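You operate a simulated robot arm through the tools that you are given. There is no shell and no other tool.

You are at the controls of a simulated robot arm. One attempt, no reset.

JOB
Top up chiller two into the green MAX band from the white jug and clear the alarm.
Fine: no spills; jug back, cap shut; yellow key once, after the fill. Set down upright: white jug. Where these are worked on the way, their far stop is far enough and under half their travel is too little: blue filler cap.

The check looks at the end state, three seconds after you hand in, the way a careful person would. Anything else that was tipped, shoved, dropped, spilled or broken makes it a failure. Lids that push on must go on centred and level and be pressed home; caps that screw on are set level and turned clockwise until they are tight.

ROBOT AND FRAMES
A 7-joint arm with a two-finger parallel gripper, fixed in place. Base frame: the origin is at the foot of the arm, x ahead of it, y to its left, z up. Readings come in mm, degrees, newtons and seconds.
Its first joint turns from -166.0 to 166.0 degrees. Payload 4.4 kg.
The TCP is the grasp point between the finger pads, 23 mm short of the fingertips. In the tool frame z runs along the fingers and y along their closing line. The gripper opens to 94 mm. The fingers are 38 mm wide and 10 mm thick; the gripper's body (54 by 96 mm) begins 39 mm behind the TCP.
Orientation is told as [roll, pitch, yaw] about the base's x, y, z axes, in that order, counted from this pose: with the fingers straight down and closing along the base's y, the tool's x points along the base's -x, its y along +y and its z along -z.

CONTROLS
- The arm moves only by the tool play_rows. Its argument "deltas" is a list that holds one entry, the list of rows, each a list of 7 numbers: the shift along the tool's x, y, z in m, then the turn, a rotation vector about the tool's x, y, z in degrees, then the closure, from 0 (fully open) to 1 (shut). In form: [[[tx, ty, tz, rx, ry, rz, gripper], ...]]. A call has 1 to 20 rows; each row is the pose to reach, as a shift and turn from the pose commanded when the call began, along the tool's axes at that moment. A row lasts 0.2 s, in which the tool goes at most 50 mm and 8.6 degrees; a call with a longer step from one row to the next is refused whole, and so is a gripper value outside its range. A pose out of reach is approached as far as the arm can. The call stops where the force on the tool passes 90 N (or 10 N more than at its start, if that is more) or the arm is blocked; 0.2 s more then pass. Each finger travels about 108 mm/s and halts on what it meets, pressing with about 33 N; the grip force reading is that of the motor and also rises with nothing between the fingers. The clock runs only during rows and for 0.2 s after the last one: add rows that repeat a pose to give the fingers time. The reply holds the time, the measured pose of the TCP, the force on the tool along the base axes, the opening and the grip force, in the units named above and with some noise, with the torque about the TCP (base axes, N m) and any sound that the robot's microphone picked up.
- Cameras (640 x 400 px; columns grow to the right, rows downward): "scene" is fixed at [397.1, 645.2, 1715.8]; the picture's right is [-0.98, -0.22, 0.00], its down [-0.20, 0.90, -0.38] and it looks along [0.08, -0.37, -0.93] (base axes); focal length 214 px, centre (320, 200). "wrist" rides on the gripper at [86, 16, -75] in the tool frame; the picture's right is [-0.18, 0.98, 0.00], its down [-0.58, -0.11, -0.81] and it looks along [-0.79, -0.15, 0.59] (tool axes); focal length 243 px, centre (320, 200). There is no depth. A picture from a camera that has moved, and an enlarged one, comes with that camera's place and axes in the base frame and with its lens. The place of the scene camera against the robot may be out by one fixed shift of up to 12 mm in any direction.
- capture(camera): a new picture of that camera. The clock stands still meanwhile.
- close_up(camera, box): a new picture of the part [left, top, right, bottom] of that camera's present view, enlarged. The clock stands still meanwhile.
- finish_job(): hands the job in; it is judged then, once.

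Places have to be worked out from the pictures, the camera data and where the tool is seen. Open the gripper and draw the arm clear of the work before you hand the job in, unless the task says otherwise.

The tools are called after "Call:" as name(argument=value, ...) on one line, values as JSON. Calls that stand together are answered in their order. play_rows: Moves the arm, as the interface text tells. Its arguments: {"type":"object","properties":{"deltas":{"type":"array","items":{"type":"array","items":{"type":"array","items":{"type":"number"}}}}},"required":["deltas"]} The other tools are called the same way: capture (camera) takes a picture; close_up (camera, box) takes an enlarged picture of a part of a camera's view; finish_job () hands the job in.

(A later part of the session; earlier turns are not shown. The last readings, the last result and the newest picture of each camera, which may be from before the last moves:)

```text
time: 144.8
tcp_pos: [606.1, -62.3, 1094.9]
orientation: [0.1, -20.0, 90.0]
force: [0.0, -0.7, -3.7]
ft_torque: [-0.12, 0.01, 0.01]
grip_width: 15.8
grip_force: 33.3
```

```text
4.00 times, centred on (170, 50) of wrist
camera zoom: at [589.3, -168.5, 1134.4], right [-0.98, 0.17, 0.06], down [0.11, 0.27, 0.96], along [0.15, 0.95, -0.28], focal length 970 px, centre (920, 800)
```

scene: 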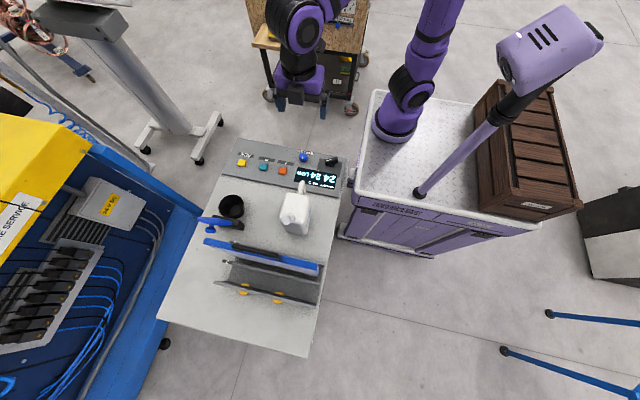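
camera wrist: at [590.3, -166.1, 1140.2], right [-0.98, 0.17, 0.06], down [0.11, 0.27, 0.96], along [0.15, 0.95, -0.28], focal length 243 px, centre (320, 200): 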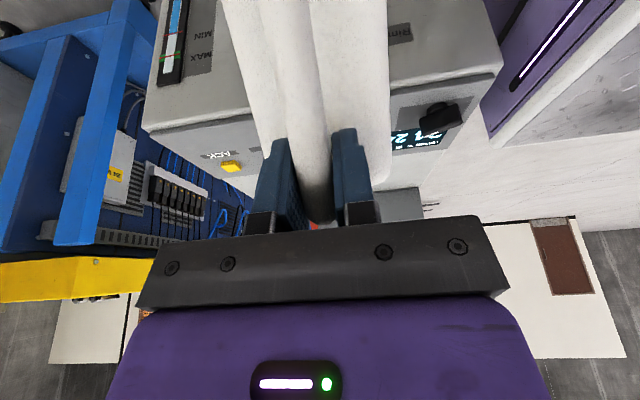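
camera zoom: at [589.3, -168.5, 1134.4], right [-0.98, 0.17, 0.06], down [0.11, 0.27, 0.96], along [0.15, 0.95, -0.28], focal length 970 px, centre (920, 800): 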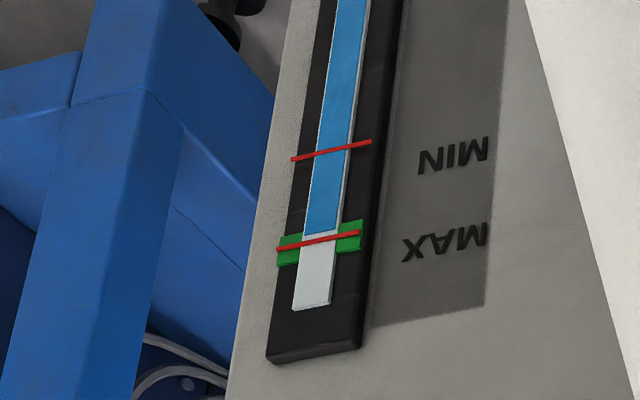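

The level is now just under the MAX line. I'll zoom closer to see exactly how it sits in the green band.

Call:
close_up(camera="wrist", box=[155, 30, 185, 55])

```text
16.00 times, centred on (170, 42) of wrist
camera zoom: at [589.3, -168.5, 1134.4], right [-0.98, 0.17, 0.06], down [0.11, 0.27, 0.96], along [0.15, 0.95, -0.28], focal length 3882 px, centre (2720, 2720)
```

zoom: 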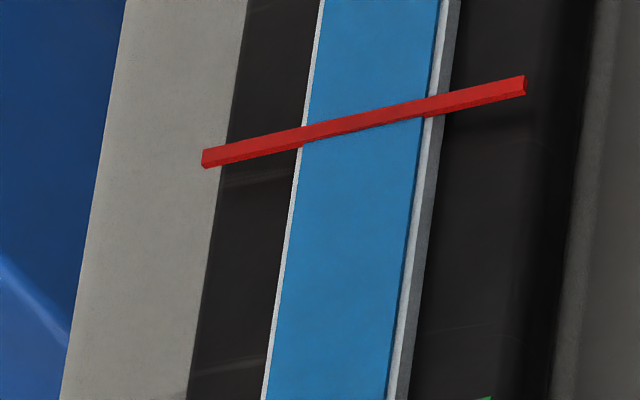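

Call:
close_up(camera="wrist", box=[155, 48, 187, 73])

```text
16.00 times, centred on (171, 60) of wrist
camera zoom: at [589.3, -168.5, 1134.4], right [-0.98, 0.17, 0.06], down [0.11, 0.27, 0.96], along [0.15, 0.95, -0.28], focal length 3882 px, centre (2704, 2432)
```

zoom: 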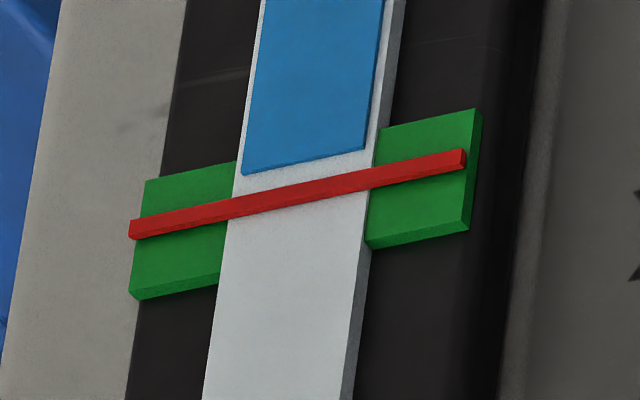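

The level is inside the lower part of the green band, but viewing from above may flatter it, so I want about 0.12 of the span more to sit mid-band. Back to the funnel for a short top-up.

Call:
play_rows(deltas=[[[-0.005, 0, -0.014, 0, 0, 0, 1.0], [-0.015, 0, -0.041, 0, 0, 0, 1.0], [-0.027, 0, -0.075, 0, 0, 0, 1.0], [-0.036, -0.001, -0.1, 0, 0, 0, 1.0], [-0.045, -0.006, -0.106, 0, 0, 0, 1.0], [-0.06, -0.014, -0.102, 0, 0, 0, 1.0], [-0.08, -0.025, -0.095, 0, 0, 0, 1.0], [-0.102, -0.037, -0.087, 0, 0, 0, 1.0], [-0.124, -0.049, -0.079, 0, 0, 0, 1.0], [-0.146, -0.061, -0.071, 0, 0, 0, 1.0], [-0.168, -0.073, -0.063, 0, 0, 0, 1.0], [-0.19, -0.085, -0.055, 0, 0, 0, 1.0], [-0.212, -0.097, -0.047, 0, 0, 0, 1.0], [-0.234, -0.109, -0.039, 0, 0, 0, 1.0], [-0.256, -0.121, -0.031, 0, 0, 0, 1.0], [-0.278, -0.133, -0.022, 0, 0, 0, 1.0], [-0.302, -0.147, -0.008, 0, 0, 0, 1.0], [-0.324, -0.16, 0.012, 0, 0, 0, 1.0], [-0.342, -0.169, 0.029, 0, 0, 0, 1.0], [-0.35, -0.1727, 0.038, 0, 0, 0, 1.0]]])

Call:
close_up(camera="scene", box=[180, 130, 340, 230])

```text
time: 149.0
tcp_pos: [778.4, 278.6, 1178.9]
orientation: [0.0, -20.0, 90.0]
force: [-0.4, -0.2, -3.0]
ft_torque: [-0.08, -0.01, -0.02]
grip_width: 16.0
grip_force: 33.2
```

```text
4.00 times, centred on (260, 180) of scene
camera zoom: at [397.1, 645.2, 1715.8], right [-0.98, -0.22, 0.0], down [-0.2, 0.9, -0.38], along [0.08, -0.37, -0.93], focal length 858 px, centre (560, 280)
```

zoom: 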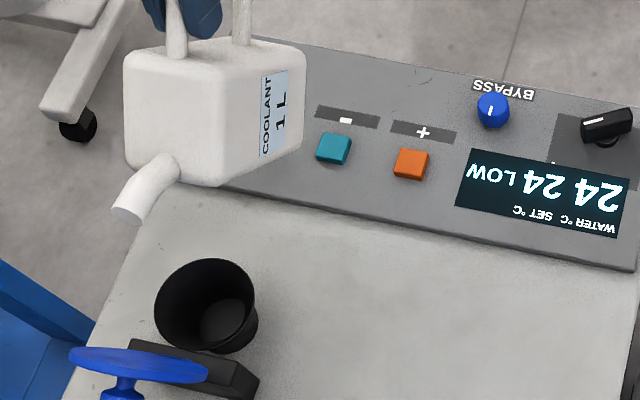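

Tilting to 79° for a short pour.

Call:
play_rows(deltas=[[[-0.004, 0, 0.005, 0, 4, 0, 1.0], [-0.008, 0, 0.01, 0, 8, 0, 1.0], [-0.012, 0, 0.0155, 0, 12.5, 0, 1.0], [-0.016, 0, 0.021, 0, 17, 0, 1.0], [-0.02, 0, 0.0265, 0, 21.5, 0, 1.0], [-0.0235, 0, 0.031, 0, 26, 0, 1.0], [-0.0262, 0, 0.0351, 0, 30, 0, 1.0], [-0.034, 0, 0.0385, 0, 34, 0, 1.0], [-0.0473, 0, 0.0427, 0, 39, 0, 1.0], [-0.0473, 0, 0.0427, 0, 39, 0, 1.0], [-0.0473, 0, 0.0427, 0, 39, 0, 1.0]]])

Call:
close_up(camera="scene", box=[180, 130, 300, 230])

```text
time: 151.4
tcp_pos: [777.7, 339.2, 1154.3]
orientation: [0.0, 19.1, 90.0]
force: [0.2, 0.1, -4.2]
ft_torque: [0.17, 0.02, 0.0]
grip_width: 15.7
grip_force: 33.1
```

```text
4.00 times, centred on (240, 180) of scene
camera zoom: at [397.1, 645.2, 1715.8], right [-0.98, -0.22, 0.0], down [-0.2, 0.9, -0.38], along [0.08, -0.37, -0.93], focal length 858 px, centre (640, 280)
```

zoom: 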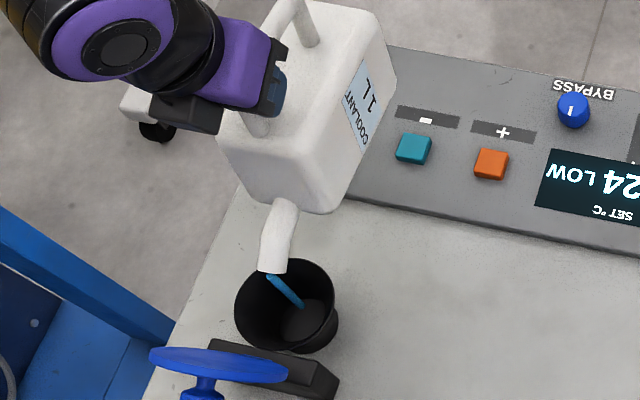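

Streaming. One more second, then back to safe tilt.

Call:
play_rows(deltas=[[[0, 0, 0, 0, 0, 0, 1.0], [0, 0, 0, 0, 0, 0, 1.0], [0, 0, 0, 0, 0, 0, 1.0], [0, 0, 0, 0, 0, 0, 1.0], [0.006, 0, -0.003, 0, -6, 0, 1.0], [0.013, 0, -0.006, 0, -13, 0, 1.0], [0.022, 0, -0.009, 0, -20, 0, 1.0], [0.034, 0, -0.01, 0, -26, 0, 1.0], [0.046, 0, -0.01, 0, -32, 0, 1.0], [0.06, 0, -0.008, 0, -39, 0, 1.0], [0.06, 0, -0.008, 0, -39, 0, 1.0], [0.06, 0, -0.008, 0, -39, 0, 1.0], [0.06, 0, -0.008, 0, -39, 0, 1.0]]])

Call:
close_up(camera="scene", box=[180, 130, 340, 230])

Call:
play_rows(deltas=[[[0.006, 0.002, -0.01, 0, 0, 0, 1.0], [0.02, 0.009, -0.02, 0, 0, 0, 1.0], [0.042, 0.02, -0.03, 0, 0, 0, 1.0], [0.066, 0.033, -0.04, 0, 0, 0, 1.0], [0.09, 0.046, -0.048, 0, 0, 0, 1.0], [0.114, 0.06, -0.057, 0, 0, 0, 1.0], [0.138, 0.074, -0.066, 0, 0, 0, 1.0], [0.162, 0.087, -0.075, 0, 0, 0, 1.0], [0.186, 0.1, -0.084, 0, 0, 0, 1.0], [0.21, 0.114, -0.093, 0, 0, 0, 1.0], [0.234, 0.128, -0.102, 0, 0, 0, 1.0], [0.258, 0.141, -0.112, 0, 0, 0, 1.0], [0.28, 0.154, -0.12, 0, 0, 0, 1.0], [0.3, 0.166, -0.127, 0, 0, 0, 1.0], [0.315, 0.172, -0.125, 0, 0, 0, 1.0], [0.326, 0.173, -0.107, 0, 0, 0, 1.0], [0.336, 0.173, -0.08, 0, 0, 0, 1.0], [0.346, 0.173, -0.053, 0, 0, 0, 1.0], [0.3516, 0.173, -0.039, 0, 0, 0, 1.0], [0.3516, 0.173, -0.039, 0, 0, 0, 1.0]]])

Call:
close_up(camera="wrist", box=[110, 0, 230, 100])

Call:
close_up(camera="wrist", box=[155, 46, 187, 71])

```text
time: 154.2
tcp_pos: [778.8, 284.1, 1182.2]
orientation: [0.1, -20.0, 90.1]
force: [-0.3, 0.6, -3.4]
ft_torque: [-0.1, 0.01, 0.01]
grip_width: 15.8
grip_force: 33.0
```

```text
4.00 times, centred on (260, 180) of scene
camera zoom: at [397.1, 645.2, 1715.8], right [-0.98, -0.22, 0.0], down [-0.2, 0.9, -0.38], along [0.08, -0.37, -0.93], focal length 858 px, centre (560, 280)
```

zoom: 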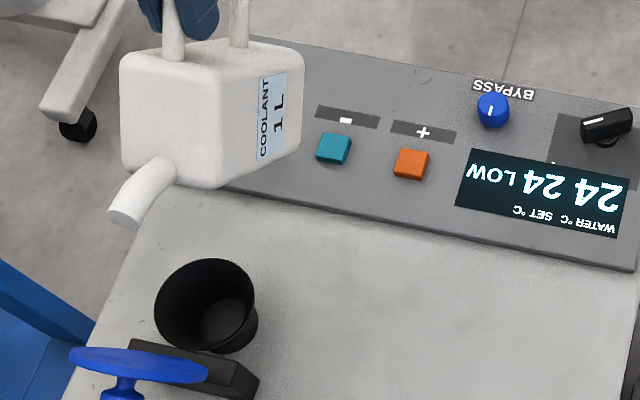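

```text
time: 158.4
tcp_pos: [606.8, -58.3, 1098.3]
orientation: [-0.1, -20.0, 90.2]
force: [-0.1, 0.2, -3.4]
ft_torque: [-0.11, 0.0, 0.0]
grip_width: 15.9
grip_force: 32.9
```

```text
4.00 times, centred on (170, 50) of wrist
camera zoom: at [590.0, -165.2, 1138.3], right [-0.98, 0.17, 0.06], down [0.11, 0.27, 0.96], along [0.15, 0.95, -0.28], focal length 970 px, centre (920, 800)
```

zoom: 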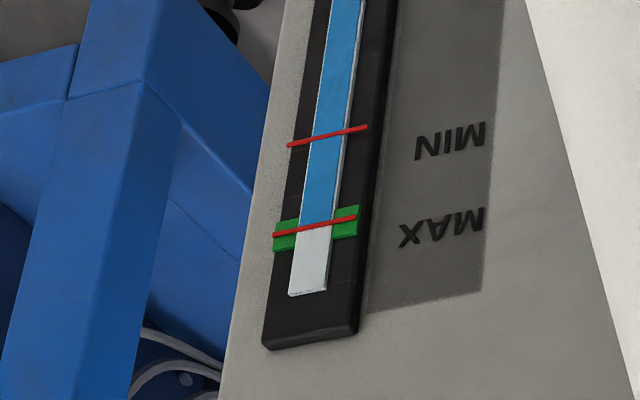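

```text
16.00 times, centred on (171, 58) of wrist
camera zoom: at [590.0, -165.2, 1138.3], right [-0.98, 0.17, 0.06], down [0.11, 0.27, 0.96], along [0.15, 0.95, -0.28], focal length 3882 px, centre (2704, 2464)
```

zoom: 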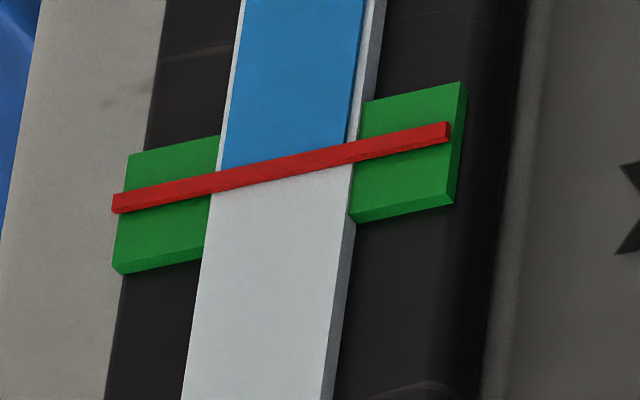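

The level now sits right at the MAX line, well inside the green band. The filling is done, so I'll raise the jug, set it upright and carry it back toward its spot.

Call:
play_rows(deltas=[[[-0.004, 0, -0.011, 0, -2, 0, 1.0], [-0.011, 0, -0.03, 0, -7, 0, 1.0], [-0.019, 0, -0.052, 0, -13, 0, 1.0], [-0.027, 0, -0.074, 0, -19, 0, 1.0], [-0.033, 0, -0.092, 0, -25, 0, 1.0], [-0.0376, 0, -0.1034, 0, -31, 0, 1.0], [-0.0376, 0, -0.1034, 0, -36, 0, 1.0], [-0.0376, 0, -0.1034, 0, -40, 0, 1.0], [-0.0376, 0, -0.1034, 0, -40, 0, 1.0]]])

Call:
play_rows(deltas=[[[-0.003, 0.001, 0.006, 0, 0, 0, 1.0], [-0.01, 0.004, 0.019, 0, 0, 0, 1.0], [-0.02, 0.008, 0.038, 0, 0, 0, 1.0], [-0.0325, 0.013, 0.062, 0, 0, 0, 1.0], [-0.045, 0.0185, 0.086, 0, 0, 0, 1.0], [-0.0575, 0.024, 0.11, 0, 0, 0, 1.0], [-0.07, 0.0295, 0.134, 0, 0, 0, 1.0], [-0.0825, 0.0345, 0.158, 0, 0, 0, 1.0], [-0.095, 0.04, 0.182, 0, 0, 0, 1.0], [-0.1075, 0.045, 0.206, 0, 0, 0, 1.0], [-0.12, 0.05, 0.23, 0, 0, 0, 1.0], [-0.1325, 0.0555, 0.254, 0, 0, 0, 1.0], [-0.145, 0.061, 0.278, 0, 0, 0, 1.0], [-0.1575, 0.066, 0.302, 0, 0, 0, 1.0], [-0.169, 0.071, 0.325, 0, 0, 0, 1.0], [-0.179, 0.075, 0.344, 0, 0, 0, 1.0], [-0.186, 0.078, 0.357, 0, 0, 0, 1.0], [-0.1894, 0.079, 0.364, 0, 0, 0, 1.0], [-0.1894, 0.079, 0.364, 0, 0, 0, 1.0]]])

Call:
close_up(camera="scene", box=[200, 140, 360, 250])

Call:
capture(camera="wrist")

```text
time: 160.4
tcp_pos: [605.7, -59.6, 1208.3]
orientation: [0.1, -60.2, 90.0]
force: [-0.1, 0.7, -4.3]
ft_torque: [-0.32, 0.03, 0.02]
grip_width: 16.1
grip_force: 32.8
```

```text
time: 164.4
tcp_pos: [524.9, 350.2, 1189.6]
orientation: [0.1, -60.1, 89.9]
force: [-0.3, -0.5, -3.9]
ft_torque: [-0.32, 0.0, 0.02]
grip_width: 15.9
grip_force: 33.0
```

```text
3.64 times, centred on (280, 195) of scene
camera zoom: at [397.1, 645.2, 1715.8], right [-0.98, -0.22, 0.0], down [-0.2, 0.9, -0.38], along [0.08, -0.37, -0.93], focal length 780 px, centre (466, 218)
```

zoom: 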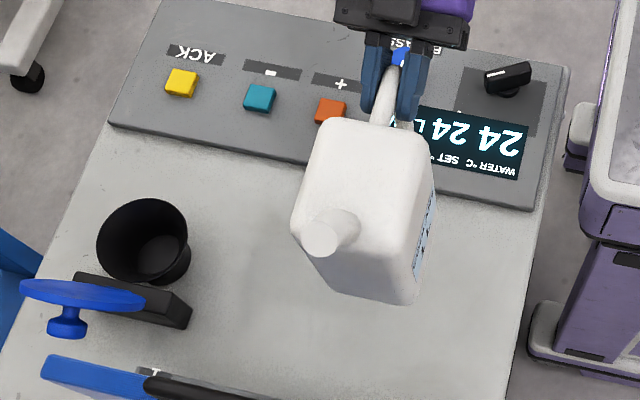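

```text
taken
camera wrist: at [508.7, 242.7, 1151.4], right [-0.98, 0.09, 0.16], down [0.11, -0.41, 0.91], along [0.15, 0.91, 0.39], focal length 243 px, centre (320, 200)
```

wrist: 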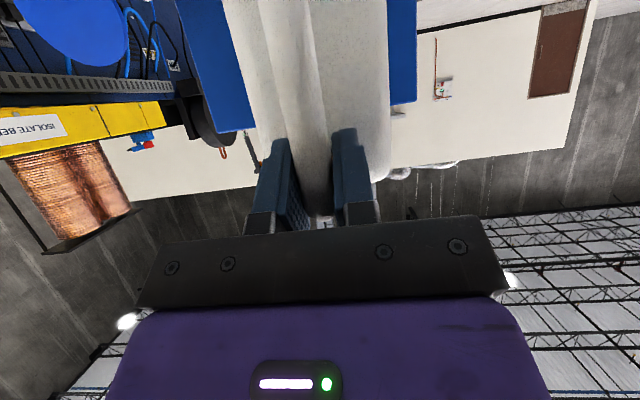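

The jug sits in the grip exactly as when lifted. I'll lower it to just above the table at its original spot (527.5, 352, 1056 at the TCP).

Call:
play_rows(deltas=[[[0.004, -0.0026, 0.004, 0, 0, 0, 1.0], [0.012, -0.0026, 0.009, 0, 0, 0, 1.0], [0.024, -0.0026, 0.0158, 0, 0, 0, 1.0], [0.037, -0.0026, 0.0234, 0, 0, 0, 1.0], [0.05, -0.0026, 0.031, 0, 0, 0, 1.0], [0.063, -0.0026, 0.0385, 0, 0, 0, 1.0], [0.076, -0.0026, 0.046, 0, 0, 0, 1.0], [0.089, -0.0026, 0.0536, 0, 0, 0, 1.0], [0.101, -0.0026, 0.0605, 0, 0, 0, 1.0], [0.11, -0.0026, 0.0657, 0, 0, 0, 1.0], [0.115, -0.0026, 0.0687, 0, 0, 0, 1.0], [0.115, -0.0026, 0.0687, 0, 0, 0, 1.0]]])

Call:
close_up(camera="scene", box=[230, 140, 360, 250])

```text
time: 167.0
tcp_pos: [528.3, 351.7, 1057.2]
orientation: [0.0, -60.1, 90.0]
force: [1.7, -3.2, 9.3]
ft_torque: [0.99, 0.05, -0.11]
grip_width: 15.9
grip_force: 33.2
```

```text
3.64 times, centred on (295, 195) of scene
camera zoom: at [397.1, 645.2, 1715.8], right [-0.98, -0.22, 0.0], down [-0.2, 0.9, -0.38], along [0.08, -0.37, -0.93], focal length 780 px, centre (411, 218)
```

zoom: 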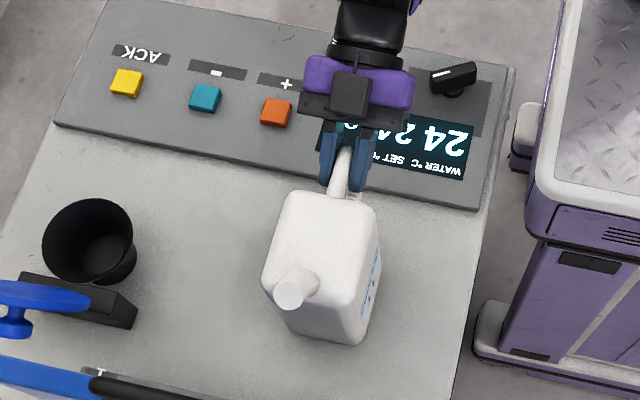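

Contact came about 5 mm early with a forward torque, so the jug has rotated about 2° nose-down in the grip. I'll lean the tool back 2.2° and lower gently until the base sits flat.

Call:
play_rows(deltas=[[[0, 0, 0, 0, -1.1, 0, 1.0], [0, 0, 0, 0, -2.2, 0, 1.0], [0.0017, 0, 0.001, 0, -2.2, 0, 1.0], [0.0035, 0, 0.002, 0, -2.2, 0, 1.0], [0.0035, 0, 0.002, 0, -2.2, 0, 1.0]]])

Call:
capture(camera="wrist")

```text
time: 168.2
tcp_pos: [529.3, 351.6, 1053.4]
orientation: [-0.2, -62.4, 90.3]
force: [0.6, -6.4, 24.4]
ft_torque: [-0.22, 0.05, -0.02]
grip_width: 16.0
grip_force: 32.9
```

```text
taken
camera wrist: at [512.6, 246.2, 1010.8], right [-0.98, 0.08, 0.16], down [0.11, -0.44, 0.89], along [0.15, 0.89, 0.43], focal length 243 px, centre (320, 200)
```

wrist: 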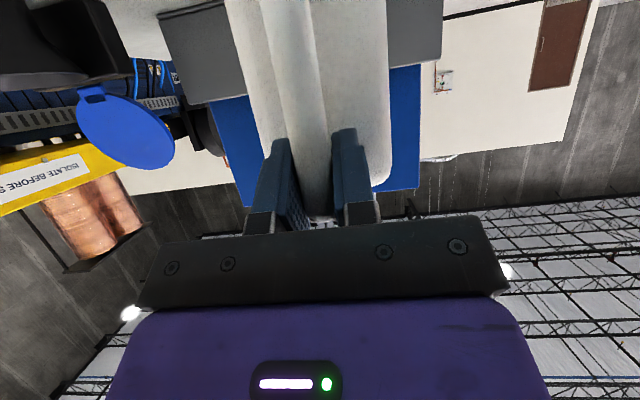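

Now the load sits on the rear edge, so the jug is slightly over-corrected. I'll rotate forward about 1°, ease off the pressure, and read again.

Call:
play_rows(deltas=[[[-0.0008, 0, -0.0005, 0, 0.5, 0, 1.0], [-0.0012, 0, -0.0007, 0, 1.0, 0, 1.0], [-0.0012, 0, -0.0007, 0, 1.0, 0, 1.0]]])

Call:
close_up(camera="scene", box=[230, 140, 360, 250])

```text
time: 169.0
tcp_pos: [528.0, 352.4, 1053.6]
orientation: [0.1, -61.1, 90.0]
force: [0.8, 3.2, 5.0]
ft_torque: [0.48, 0.02, -0.08]
grip_width: 15.8
grip_force: 32.9
```

```text
3.64 times, centred on (295, 195) of scene
camera zoom: at [397.1, 645.2, 1715.8], right [-0.98, -0.22, 0.0], down [-0.2, 0.9, -0.38], along [0.08, -0.37, -0.93], focal length 780 px, centre (411, 218)
```

zoom: 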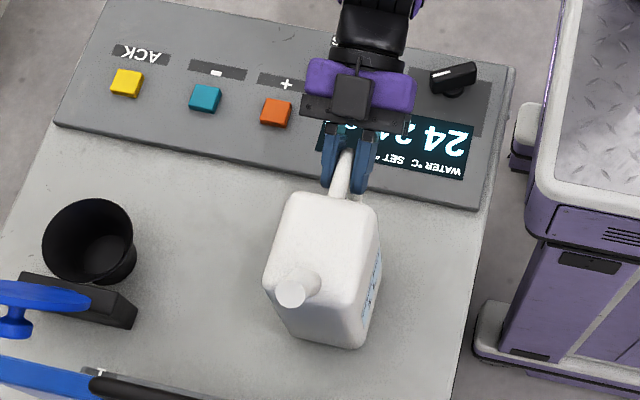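

The jug's outline matches its original picture almost exactly and the load is light. Opening the fingers gently.

Call:
play_rows(deltas=[[[0, 0, 0, 0, 0, 0, 0.82], [0, 0, 0, 0, 0, 0, 0.78], [0, 0, 0, 0, 0, 0, 0.7], [0, 0, 0, 0, 0, 0, 0.5], [0, 0, 0, 0, 0, 0, 0.2], [0, 0, 0, 0, 0, 0, 0.0], [0, 0, 0, 0, 0, 0, 0.0]]])

Call:
close_up(camera="scene", box=[230, 140, 360, 250])

Call:
capture(camera="wrist")

```text
time: 170.6
tcp_pos: [527.9, 351.2, 1052.9]
orientation: [0.0, -61.2, 90.0]
force: [-0.6, -0.1, -1.1]
ft_torque: [0.01, -0.01, -0.02]
grip_width: 93.9
grip_force: 0.1
```

```text
3.64 times, centred on (295, 195) of scene
camera zoom: at [397.1, 645.2, 1715.8], right [-0.98, -0.22, 0.0], down [-0.2, 0.9, -0.38], along [0.08, -0.37, -0.93], focal length 780 px, centre (411, 218)
```

zoom: 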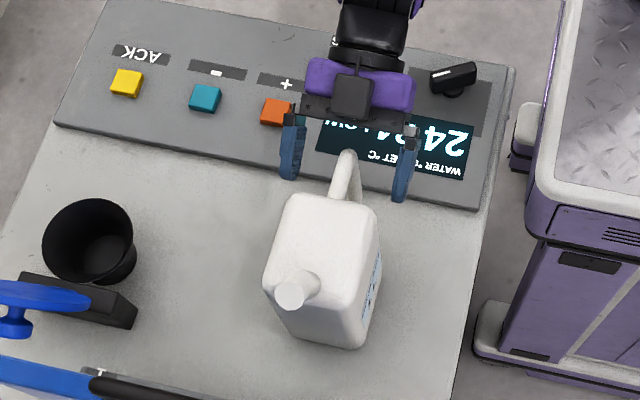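

```text
taken
camera wrist: at [512.0, 245.3, 1013.3], right [-0.98, 0.09, 0.16], down [0.11, -0.43, 0.9], along [0.15, 0.9, 0.41], focal length 243 px, centre (320, 200)
```

wrist: 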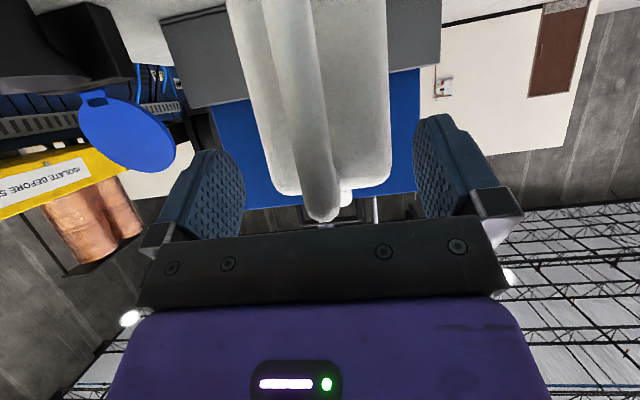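

The jug stands free at its original spot. I'll back the fingers out along their axis, rise, and straighten the tool.

Call:
play_rows(deltas=[[[0, 0, -0.02, 0, 0, 0, 0], [0, 0, -0.05, 0, 0, 0, 0], [0, 0, -0.09, 0, 0, 0, 0], [0, 0, -0.13, 0, 0, 0, 0], [-0.02, 0, -0.15, 0, 8, 0, 0], [-0.05, 0, -0.165, 0, 16, 0, 0], [-0.08, 0, -0.18, 0, 24, 0, 0], [-0.11, 0, -0.195, 0, 32, 0, 0], [-0.14, 0, -0.21, 0, 40, 0, 0], [-0.165, 0, -0.225, 0, 48, 0, 0], [-0.18, 0, -0.235, 0, 56, 0, 0], [-0.18, 0, -0.235, 0, 61.2, 0, 0]]])

Call:
capture(camera="scene")

```text
time: 173.2
tcp_pos: [529.2, 233.3, 1324.1]
orientation: [0.0, 0.0, 90.1]
force: [0.1, -0.4, -0.2]
ft_torque: [0.07, 0.0, 0.02]
grip_width: 94.0
grip_force: 0.1
```

```text
taken
```

scene: 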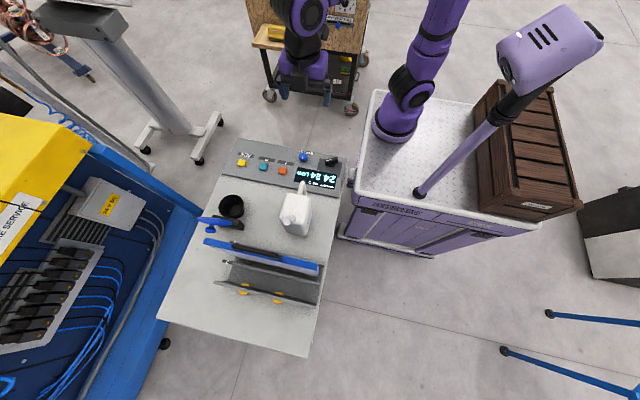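

The jug and panel are both in place. I'll swing to a viewpoint showing the open lid edge-on, so I can plan closing it without the camera housing touching the panel this time.

Call:
play_rows(deltas=[[[-0.02, -0.01, 0, 0, 0, 8, 0], [-0.04, -0.02, 0, 0, 0, 16, 0], [-0.06, -0.03, 0, 0, 0, 24, 0], [-0.08, -0.04, 0, 0, 0, 32, 0], [-0.1, -0.05, 0, 0, 0, 40, 0], [-0.12, -0.06, 0, 0, 0, 48, 0], [-0.145, -0.07, 0, 0, 0, 56, 0], [-0.17, -0.08, 0.01, 0, 0, 64, 0], [-0.195, -0.09, 0.02, 0, 0, 72, 0], [-0.22, -0.1, 0.03, 0, 0, 80, 0], [-0.237, -0.111, 0.044, 0, 0, 88, 0], [-0.237, -0.111, 0.044, 0, 0, 90, 0]]])

Call:
capture(camera="wrist")

Call:
close_up(camera="wrist", box=[270, 30, 450, 170])

```text
time: 175.8
tcp_pos: [638.8, 469.3, 1280.8]
orientation: [-0.1, 0.0, 0.0]
force: [0.6, 0.0, -0.7]
ft_torque: [0.02, 0.02, 0.02]
grip_width: 93.9
grip_force: 0.0
```

```text
taken
camera wrist: at [553.2, 485.7, 1354.3], right [0.18, 0.98, 0.0], down [0.58, -0.11, 0.81], along [0.79, -0.15, -0.59], focal length 243 px, centre (320, 200)
```

wrist: 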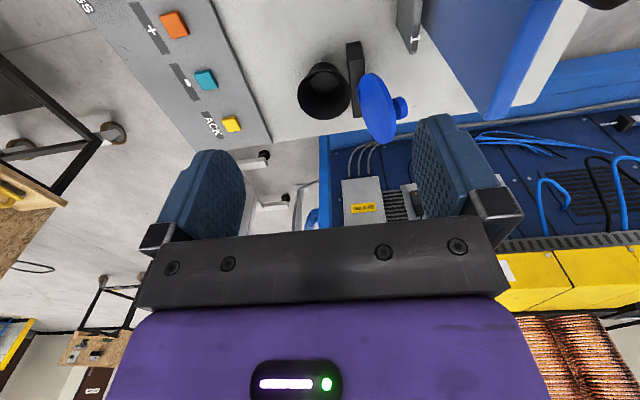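

```text
2.86 times, centred on (360, 100) of wrist
camera zoom: at [553.2, 485.7, 1354.3], right [0.18, 0.98, 0.0], down [0.58, -0.11, 0.81], along [0.79, -0.15, -0.59], focal length 693 px, centre (206, 486)
```

zoom: 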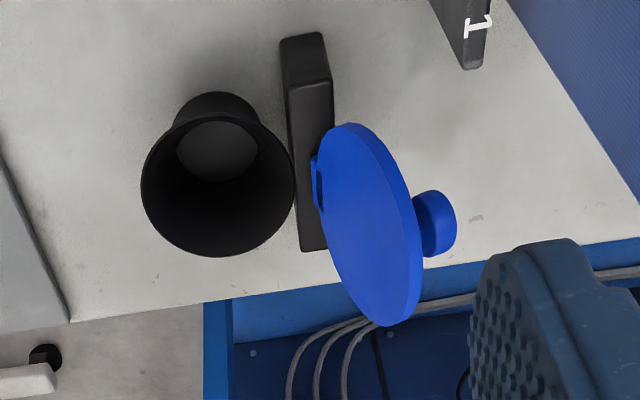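

The lid rests at about 115° (top rim near y≈553, z≈1070) and the camera housing was what brushed the panel. This time I'll use yaw 90°, with the camera on the −y side and fingers closed, hook behind the lid and draw it toward −y.

Call:
play_rows(deltas=[[[-0.01, 0.005, 0, 0, 0, -8, 0.3], [-0.02, 0.01, 0, 0, 0, -16, 0.6], [-0.03, 0.015, 0, 0, 0, -24, 0.9], [-0.04, 0.02, 0, 0, 0, -32, 1.0], [-0.05, 0.025, 0, 0, 0, -40, 1.0], [-0.06, 0.03, 0, 0, 0, -48, 1.0], [-0.075, 0.04, 0, 0, 0, -56, 1.0], [-0.09, 0.055, 0.005, 0, 0, -64, 1.0], [-0.105, 0.075, 0.015, 0, 0, -72, 1.0], [-0.115, 0.095, 0.03, 0, 0, -80, 1.0], [-0.125, 0.11, 0.05, 0, 0, -88, 1.0], [-0.13, 0.117, 0.075, 0, 0, -90, 1.0], [-0.13, 0.117, 0.1, 0, 0, -90, 1.0]]])

Call:
capture(camera="wrist")

Call:
close_up(camera="scene", box=[170, 170, 330, 280])

```text
time: 178.6
tcp_pos: [768.5, 586.0, 1180.8]
orientation: [0.0, 0.0, 90.2]
force: [0.0, 0.1, -0.6]
ft_torque: [0.02, -0.03, -0.01]
grip_width: 0.0
grip_force: 33.5
```

```text
taken
camera wrist: at [752.2, 501.0, 1254.8], right [-0.98, 0.18, 0.0], down [0.11, 0.58, 0.81], along [0.15, 0.79, -0.59], focal length 243 px, centre (320, 200)
```

wrist: 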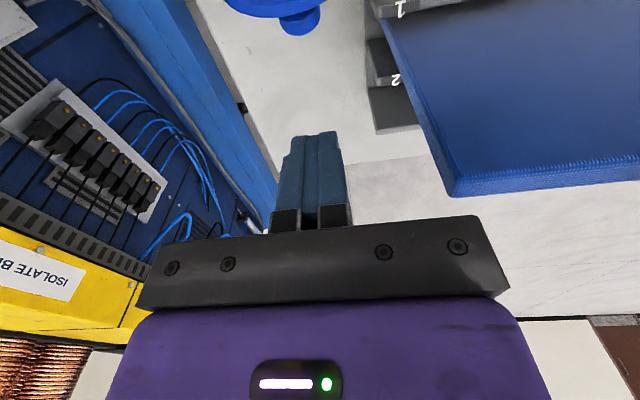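

```text
3.64 times, centred on (250, 225) of scene
camera zoom: at [397.1, 645.2, 1715.8], right [-0.98, -0.22, 0.0], down [-0.2, 0.9, -0.38], along [0.08, -0.37, -0.93], focal length 780 px, centre (574, 109)
```

zoom: 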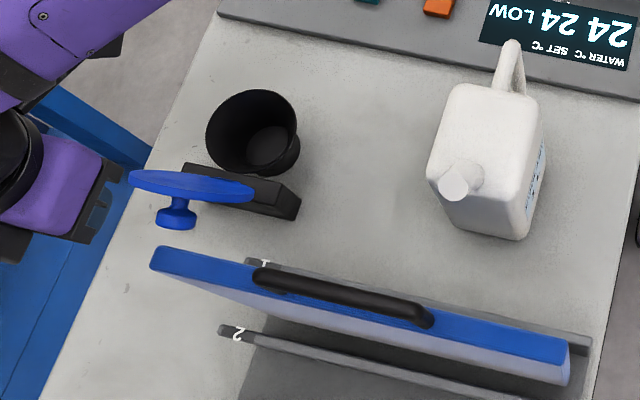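

Reached behind the lid with clearance to the panel's end. I'll shift 4 mm further from the panel and descend partway, watching the gap to the lid and knob.

Call:
play_rows(deltas=[[[0, -0.002, 0.02, 0, 0, 0, 1.0], [0, -0.004, 0.04, 0, 0, 0, 1.0], [0, -0.004, 0.06, 0, 0, 0, 1.0], [0, -0.004, 0.075, 0, 0, 0, 1.0]]])

Call:
capture(camera="wrist")

Call:
close_up(camera="scene", box=[170, 170, 330, 280])

```text
time: 179.6
tcp_pos: [773.0, 585.7, 1104.6]
orientation: [0.0, -0.1, 90.0]
force: [-0.1, 0.1, 0.0]
ft_torque: [0.01, -0.01, -0.02]
grip_width: 0.0
grip_force: 32.8
```

```text
taken
camera wrist: at [756.4, 500.2, 1178.9], right [-0.98, 0.18, 0.0], down [0.11, 0.58, 0.81], along [0.15, 0.79, -0.59], focal length 243 px, centre (320, 200)
```

wrist: 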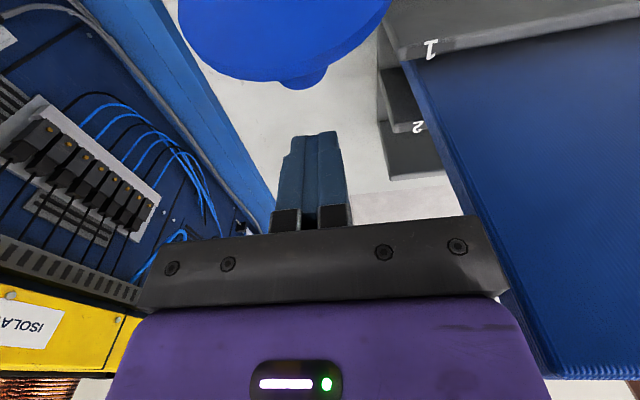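

```text
3.64 times, centred on (250, 225) of scene
camera zoom: at [397.1, 645.2, 1715.8], right [-0.98, -0.22, 0.0], down [-0.2, 0.9, -0.38], along [0.08, -0.37, -0.93], focal length 780 px, centre (574, 109)
```

zoom: 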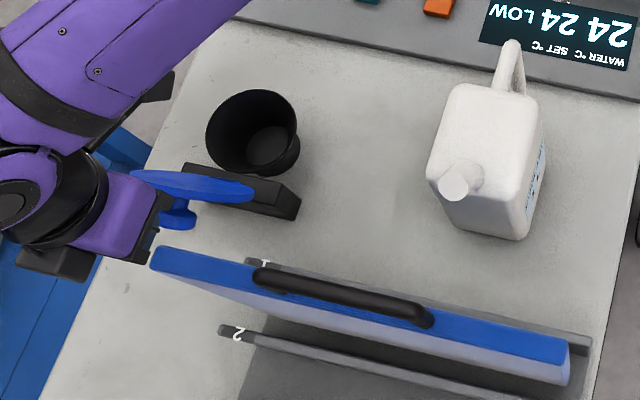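

The geometry matches my estimate. Lowering the tips to z≈1050, just above the knob and behind the lid, then drawing slowly toward −y to bring the lid just past vertical.

Call:
play_rows(deltas=[[[0, 0, 0.016, 0, 0, 0, 1.0], [0, 0, 0.032, 0, 0, 0, 1.0], [0.01, 0, 0.032, 0, 0, 0, 1.0], [0.02, 0, 0.032, 0, 0, 0, 1.0], [0.03, 0, 0.032, 0, 0, 0, 1.0], [0.04, 0, 0.032, 0, 0, 0, 1.0]]])

Call:
capture(camera="wrist")

Call:
close_up(camera="scene", box=[170, 170, 330, 280])

```text
time: 181.2
tcp_pos: [771.8, 550.7, 1088.6]
orientation: [-0.8, -1.1, 90.0]
force: [-11.5, 3.3, 14.7]
ft_torque: [-0.14, 0.19, -0.18]
grip_width: 0.0
grip_force: 32.8
stopped in row 6: the force on the tool passed its limit at 90 N (the readings are from after the stop); the commanded pose is now the measured one
```

```text
taken
camera wrist: at [755.1, 463.1, 1160.5], right [-0.98, 0.18, -0.01], down [0.1, 0.57, 0.82], along [0.16, 0.8, -0.57], focal length 243 px, centre (320, 200)
```

wrist: 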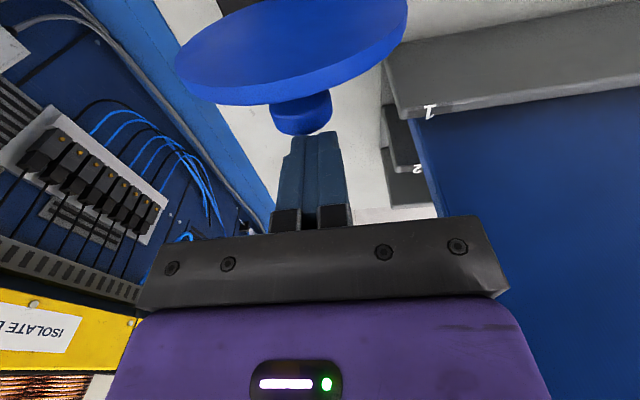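

```text
3.64 times, centred on (250, 225) of scene
camera zoom: at [397.1, 645.2, 1715.8], right [-0.98, -0.22, 0.0], down [-0.2, 0.9, -0.38], along [0.08, -0.37, -0.93], focal length 780 px, centre (574, 109)
```

zoom: 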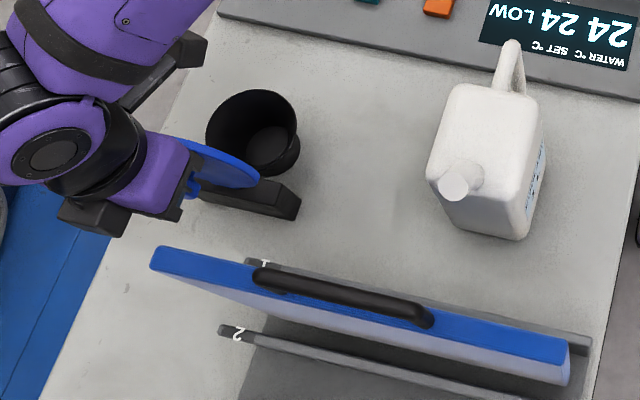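

The knob rose under the fingertips as the lid swung, which tripped the force limit; the lid is now about vertical and nothing else moved. I'll raise a few mm so the tips clear the knob, then nudge the lid's top edge past vertical.

Call:
play_rows(deltas=[[[0, 0, -0.006, 0, 0, 0, 1.0], [0.004, 0, -0.006, 0, 0, 0, 1.0], [0.01, 0, -0.006, 0, 0, 0, 1.0], [0.016, 0, -0.006, 0, 0, 0, 1.0], [0.022, 0, -0.006, 0, 0, 0, 1.0]]])

Call:
capture(camera="wrist")

Call:
close_up(camera="scene", box=[170, 150, 330, 260])

```text
time: 182.4
tcp_pos: [775.0, 527.3, 1091.6]
orientation: [-0.8, -0.9, 89.9]
force: [1.0, -0.2, -0.7]
ft_torque: [0.01, -0.02, -0.01]
grip_width: 0.1
grip_force: 32.6
```

```text
taken
camera wrist: at [757.6, 440.8, 1163.8], right [-0.98, 0.18, -0.01], down [0.1, 0.57, 0.82], along [0.16, 0.8, -0.58], focal length 243 px, centre (320, 200)
```

wrist: 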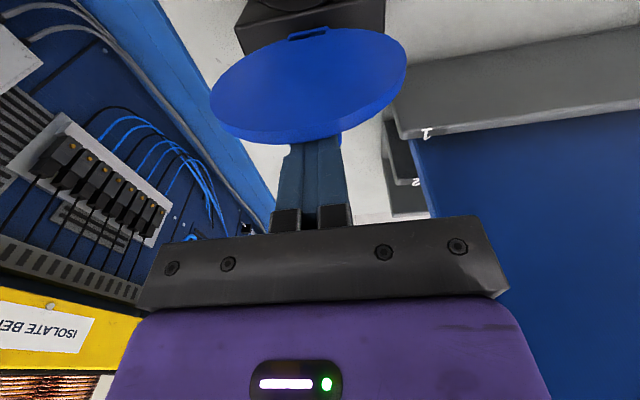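

```text
3.64 times, centred on (250, 205) of scene
camera zoom: at [397.1, 645.2, 1715.8], right [-0.98, -0.22, 0.0], down [-0.2, 0.9, -0.38], along [0.08, -0.37, -0.93], focal length 780 px, centre (574, 182)
```

zoom: 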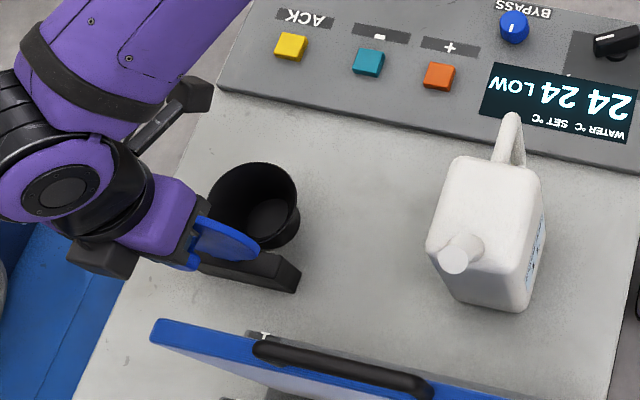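

The fingers now touch the lid's top at y≈509, right at vertical. Continuing 25 mm further −y to tip it toward closed.

Call:
play_rows(deltas=[[[0.006, 0, 0, 0, 0, 0, 1.0], [0.012, 0, 0, 0, 0, 0, 1.0], [0.018, 0, 0, 0, 0, 0, 1.0], [0.024, 0, 0, 0, 0, 0, 1.0], [0.03, 0, 0, 0, 0, 0, 1.0], [0.03, 0, 0, 0, 0, 0, 1.0]]])

Call:
capture(camera="wrist")

Call:
close_up(camera="scene", box=[170, 150, 330, 260])

```text
time: 183.8
tcp_pos: [774.6, 497.0, 1092.5]
orientation: [-0.8, -0.8, 90.0]
force: [2.7, 0.0, 19.6]
ft_torque: [0.23, -0.18, -0.04]
grip_width: 0.1
grip_force: 32.9
```

```text
taken
camera wrist: at [756.6, 409.7, 1164.8], right [-0.98, 0.18, -0.01], down [0.1, 0.57, 0.82], along [0.16, 0.8, -0.58], focal length 243 px, centre (320, 200)
```

wrist: 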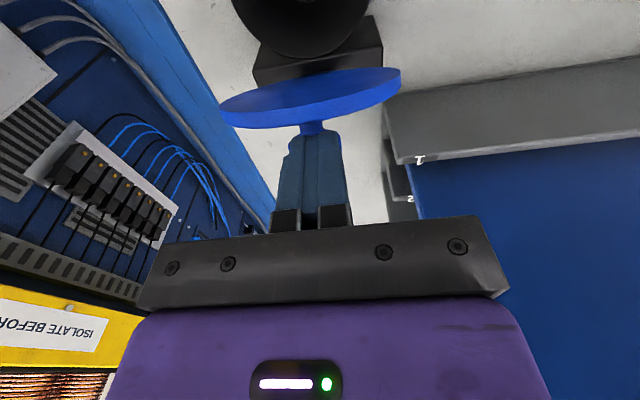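

```text
3.64 times, centred on (250, 205) of scene
camera zoom: at [397.1, 645.2, 1715.8], right [-0.98, -0.22, 0.0], down [-0.2, 0.9, -0.38], along [0.08, -0.37, -0.93], focal length 780 px, centre (574, 182)
```

zoom: 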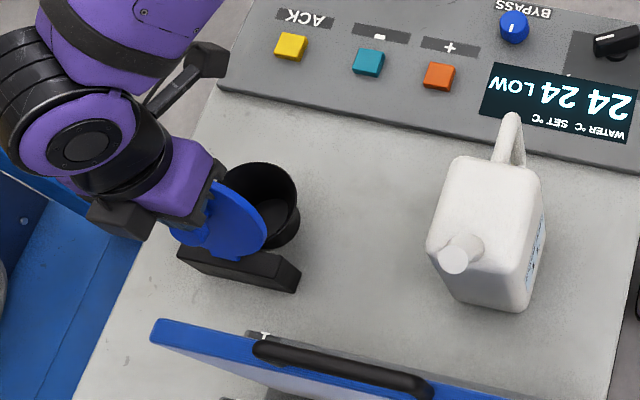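

The lid is past vertical and leaning on the fingertips. I'll lift clear and let it fall shut, as it did earlier.

Call:
play_rows(deltas=[[[0, 0, -0.01, 0, 0, 0, 1.0], [0, 0, -0.025, 0, 0, 0, 1.0], [0, 0, -0.045, 0, 0, 0, 1.0], [0, 0, -0.06, 0, 0, 0, 1.0]]])

Call:
capture(camera="wrist")

Call:
close_up(camera="scene", box=[170, 150, 330, 260])

```text
time: 184.8
tcp_pos: [772.3, 498.2, 1150.5]
orientation: [-0.7, -0.9, 90.0]
force: [0.8, 1.0, 0.0]
ft_torque: [0.02, 0.01, 0.03]
grip_width: 0.1
grip_force: 33.3
```

```text
taken
camera wrist: at [755.2, 410.1, 1223.6], right [-0.98, 0.18, -0.01], down [0.1, 0.57, 0.82], along [0.16, 0.8, -0.58], focal length 243 px, centre (320, 200)
```

wrist: 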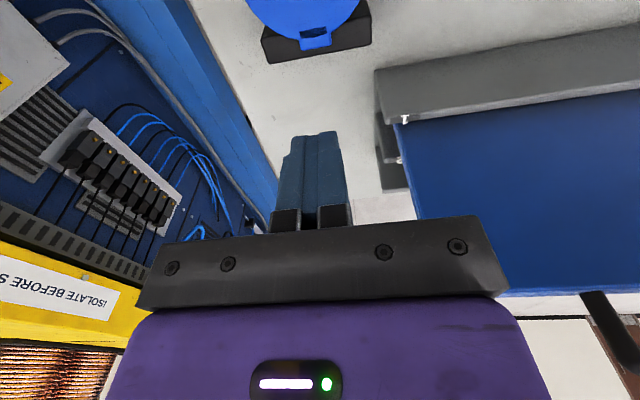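

```text
3.64 times, centred on (250, 205) of scene
camera zoom: at [397.1, 645.2, 1715.8], right [-0.98, -0.22, 0.0], down [-0.2, 0.9, -0.38], along [0.08, -0.37, -0.93], focal length 780 px, centre (574, 182)
```

zoom: 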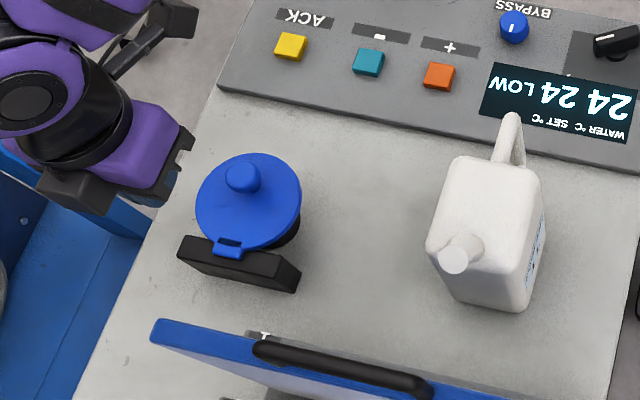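

The lid has fallen shut. I'll move over the knob and press down lightly to make sure the cap is home.

Call:
play_rows(deltas=[[[0.03, -0.003, 0, 0, 0, 0, 1.0], [0.064, -0.007, 0, 0, 0, 0, 1.0], [0.064, -0.007, 0.03, 0, 0, 0, 1.0], [0.064, -0.007, 0.06, 0, 0, 0, 1.0], [0.064, -0.007, 0.085, 0, 0, 0, 1.0], [0.064, -0.007, 0.098, 0, 0, 0, 1.0]]])

Call:
capture(camera="wrist")

```text
time: 186.2
tcp_pos: [782.6, 434.7, 1051.9]
orientation: [-0.7, -0.8, 90.0]
force: [0.4, -1.2, 0.5]
ft_torque: [-0.03, 0.0, -0.02]
grip_width: 0.0
grip_force: 33.4
```

```text
taken
camera wrist: at [765.0, 346.5, 1124.2], right [-0.98, 0.18, -0.01], down [0.1, 0.57, 0.82], along [0.16, 0.8, -0.58], focal length 243 px, centre (320, 200)
```

wrist: 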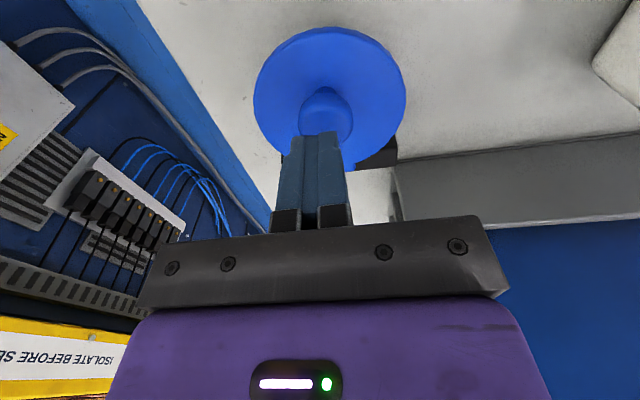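

Lid flat, knob right below the fingertips. Pressing down in small steps.

Call:
play_rows(deltas=[[[0, 0.003, 0.005, 0, 0, 0, 1.0], [0, 0.003, 0.01, 0, 0, 0, 1.0], [0, 0.003, 0.013, 0, 0, 0, 1.0]]])

```text
time: 187.0
tcp_pos: [779.5, 435.8, 1040.2]
orientation: [-0.7, -1.0, 90.0]
force: [1.0, 0.3, -0.3]
ft_torque: [0.0, -0.06, -0.01]
grip_width: 0.1
grip_force: 33.1
```

Call:
play_rows(deltas=[[[0, 0, 0.003, 0, 0, 0, 1.0], [0, 0, 0.006, 0, 0, 0, 1.0]]])

```text
time: 187.6
tcp_pos: [779.3, 435.9, 1035.4]
orientation: [-0.9, -1.0, 90.0]
force: [-0.6, -5.1, 15.0]
ft_torque: [-0.11, 0.04, 0.03]
grip_width: 0.0
grip_force: 32.8
```

Contact at 15 N. A little more pressure, then release.

Call:
play_rows(deltas=[[[0, 0, 0.002, 0, 0, 0, 1.0], [0, 0, 0.003, 0, 0, 0, 1.0]]])

Call:
play_rows(deltas=[[[0, 0, -0.01, 0, 0, 0, 1.0], [0, 0, -0.04, 0, 0, 0, 1.0], [0, 0, -0.08, 0, 0, 0, 1.0], [0, 0, -0.12, 0, 0, 0, 1.0]]])

Call:
capture(camera="wrist")

Call:
close_up(camera="scene", box=[170, 150, 330, 260])

```text
time: 188.2
tcp_pos: [779.0, 433.5, 1035.3]
orientation: [-1.1, -1.2, 90.0]
force: [1.2, -12.3, 43.2]
ft_torque: [-0.22, -0.08, 0.4]
grip_width: 0.1
grip_force: 32.8
```

```text
time: 189.2
tcp_pos: [779.6, 434.8, 1147.6]
orientation: [-0.6, -0.8, 90.0]
force: [0.1, 0.1, -0.4]
ft_torque: [0.0, 0.01, 0.02]
grip_width: 0.0
grip_force: 32.9
```

```text
taken
camera wrist: at [761.4, 346.8, 1221.2], right [-0.98, 0.18, -0.01], down [0.1, 0.57, 0.82], along [0.15, 0.8, -0.58], focal length 243 px, centre (320, 200)
```

wrist: 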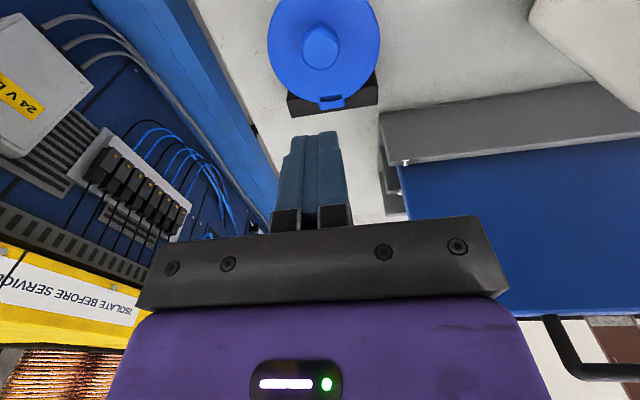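

```text
3.64 times, centred on (250, 205) of scene
camera zoom: at [397.1, 645.2, 1715.8], right [-0.98, -0.22, 0.0], down [-0.2, 0.9, -0.38], along [0.08, -0.37, -0.93], focal length 780 px, centre (574, 182)
```

zoom: 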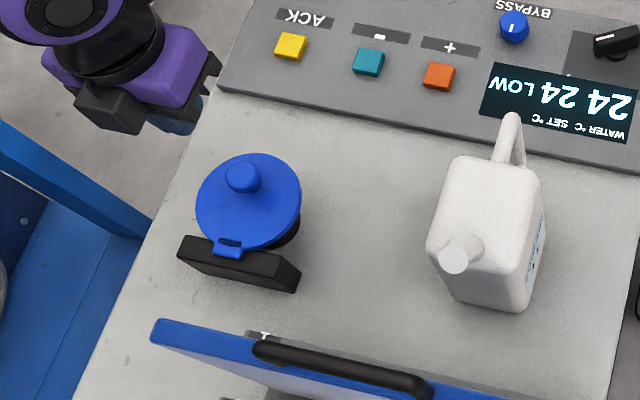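

The cap is pressed down, but its hinge tab looks slightly different from the first pictures. Zooming in to check that it's truly seated.

Call:
close_up(camera="wrist", box=[250, 0, 410, 125])

Call:
close_up(camera="scene", box=[205, 180, 265, 235])

```text
3.20 times, centred on (330, 62) of wrist
camera zoom: at [761.4, 346.8, 1221.2], right [-0.98, 0.18, -0.01], down [0.1, 0.57, 0.82], along [0.15, 0.8, -0.58], focal length 776 px, centre (288, 640)
```

zoom: 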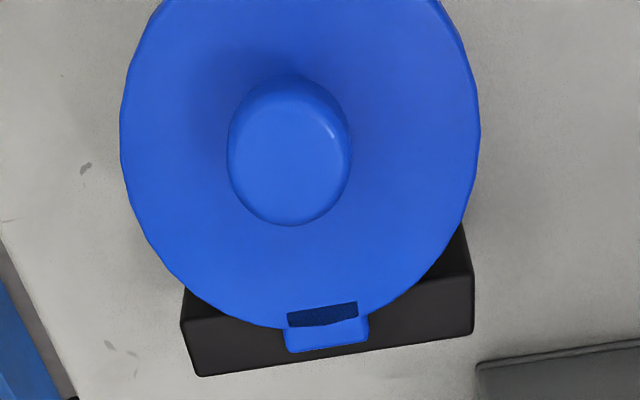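

```text
7.27 times, centred on (235, 208) of scene
camera zoom: at [397.1, 645.2, 1715.8], right [-0.98, -0.22, 0.0], down [-0.2, 0.9, -0.38], along [0.08, -0.37, -0.93], focal length 1560 px, centre (938, 146)
```

zoom: 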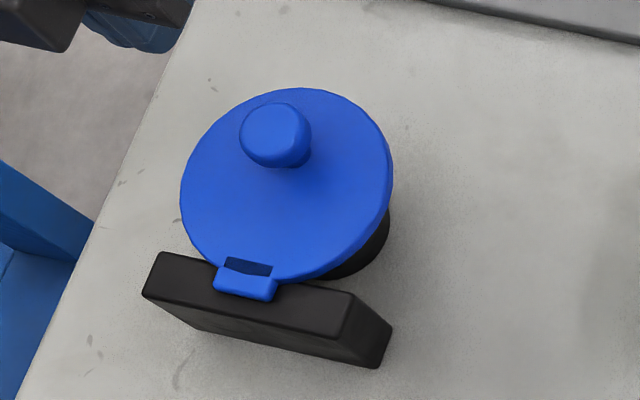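

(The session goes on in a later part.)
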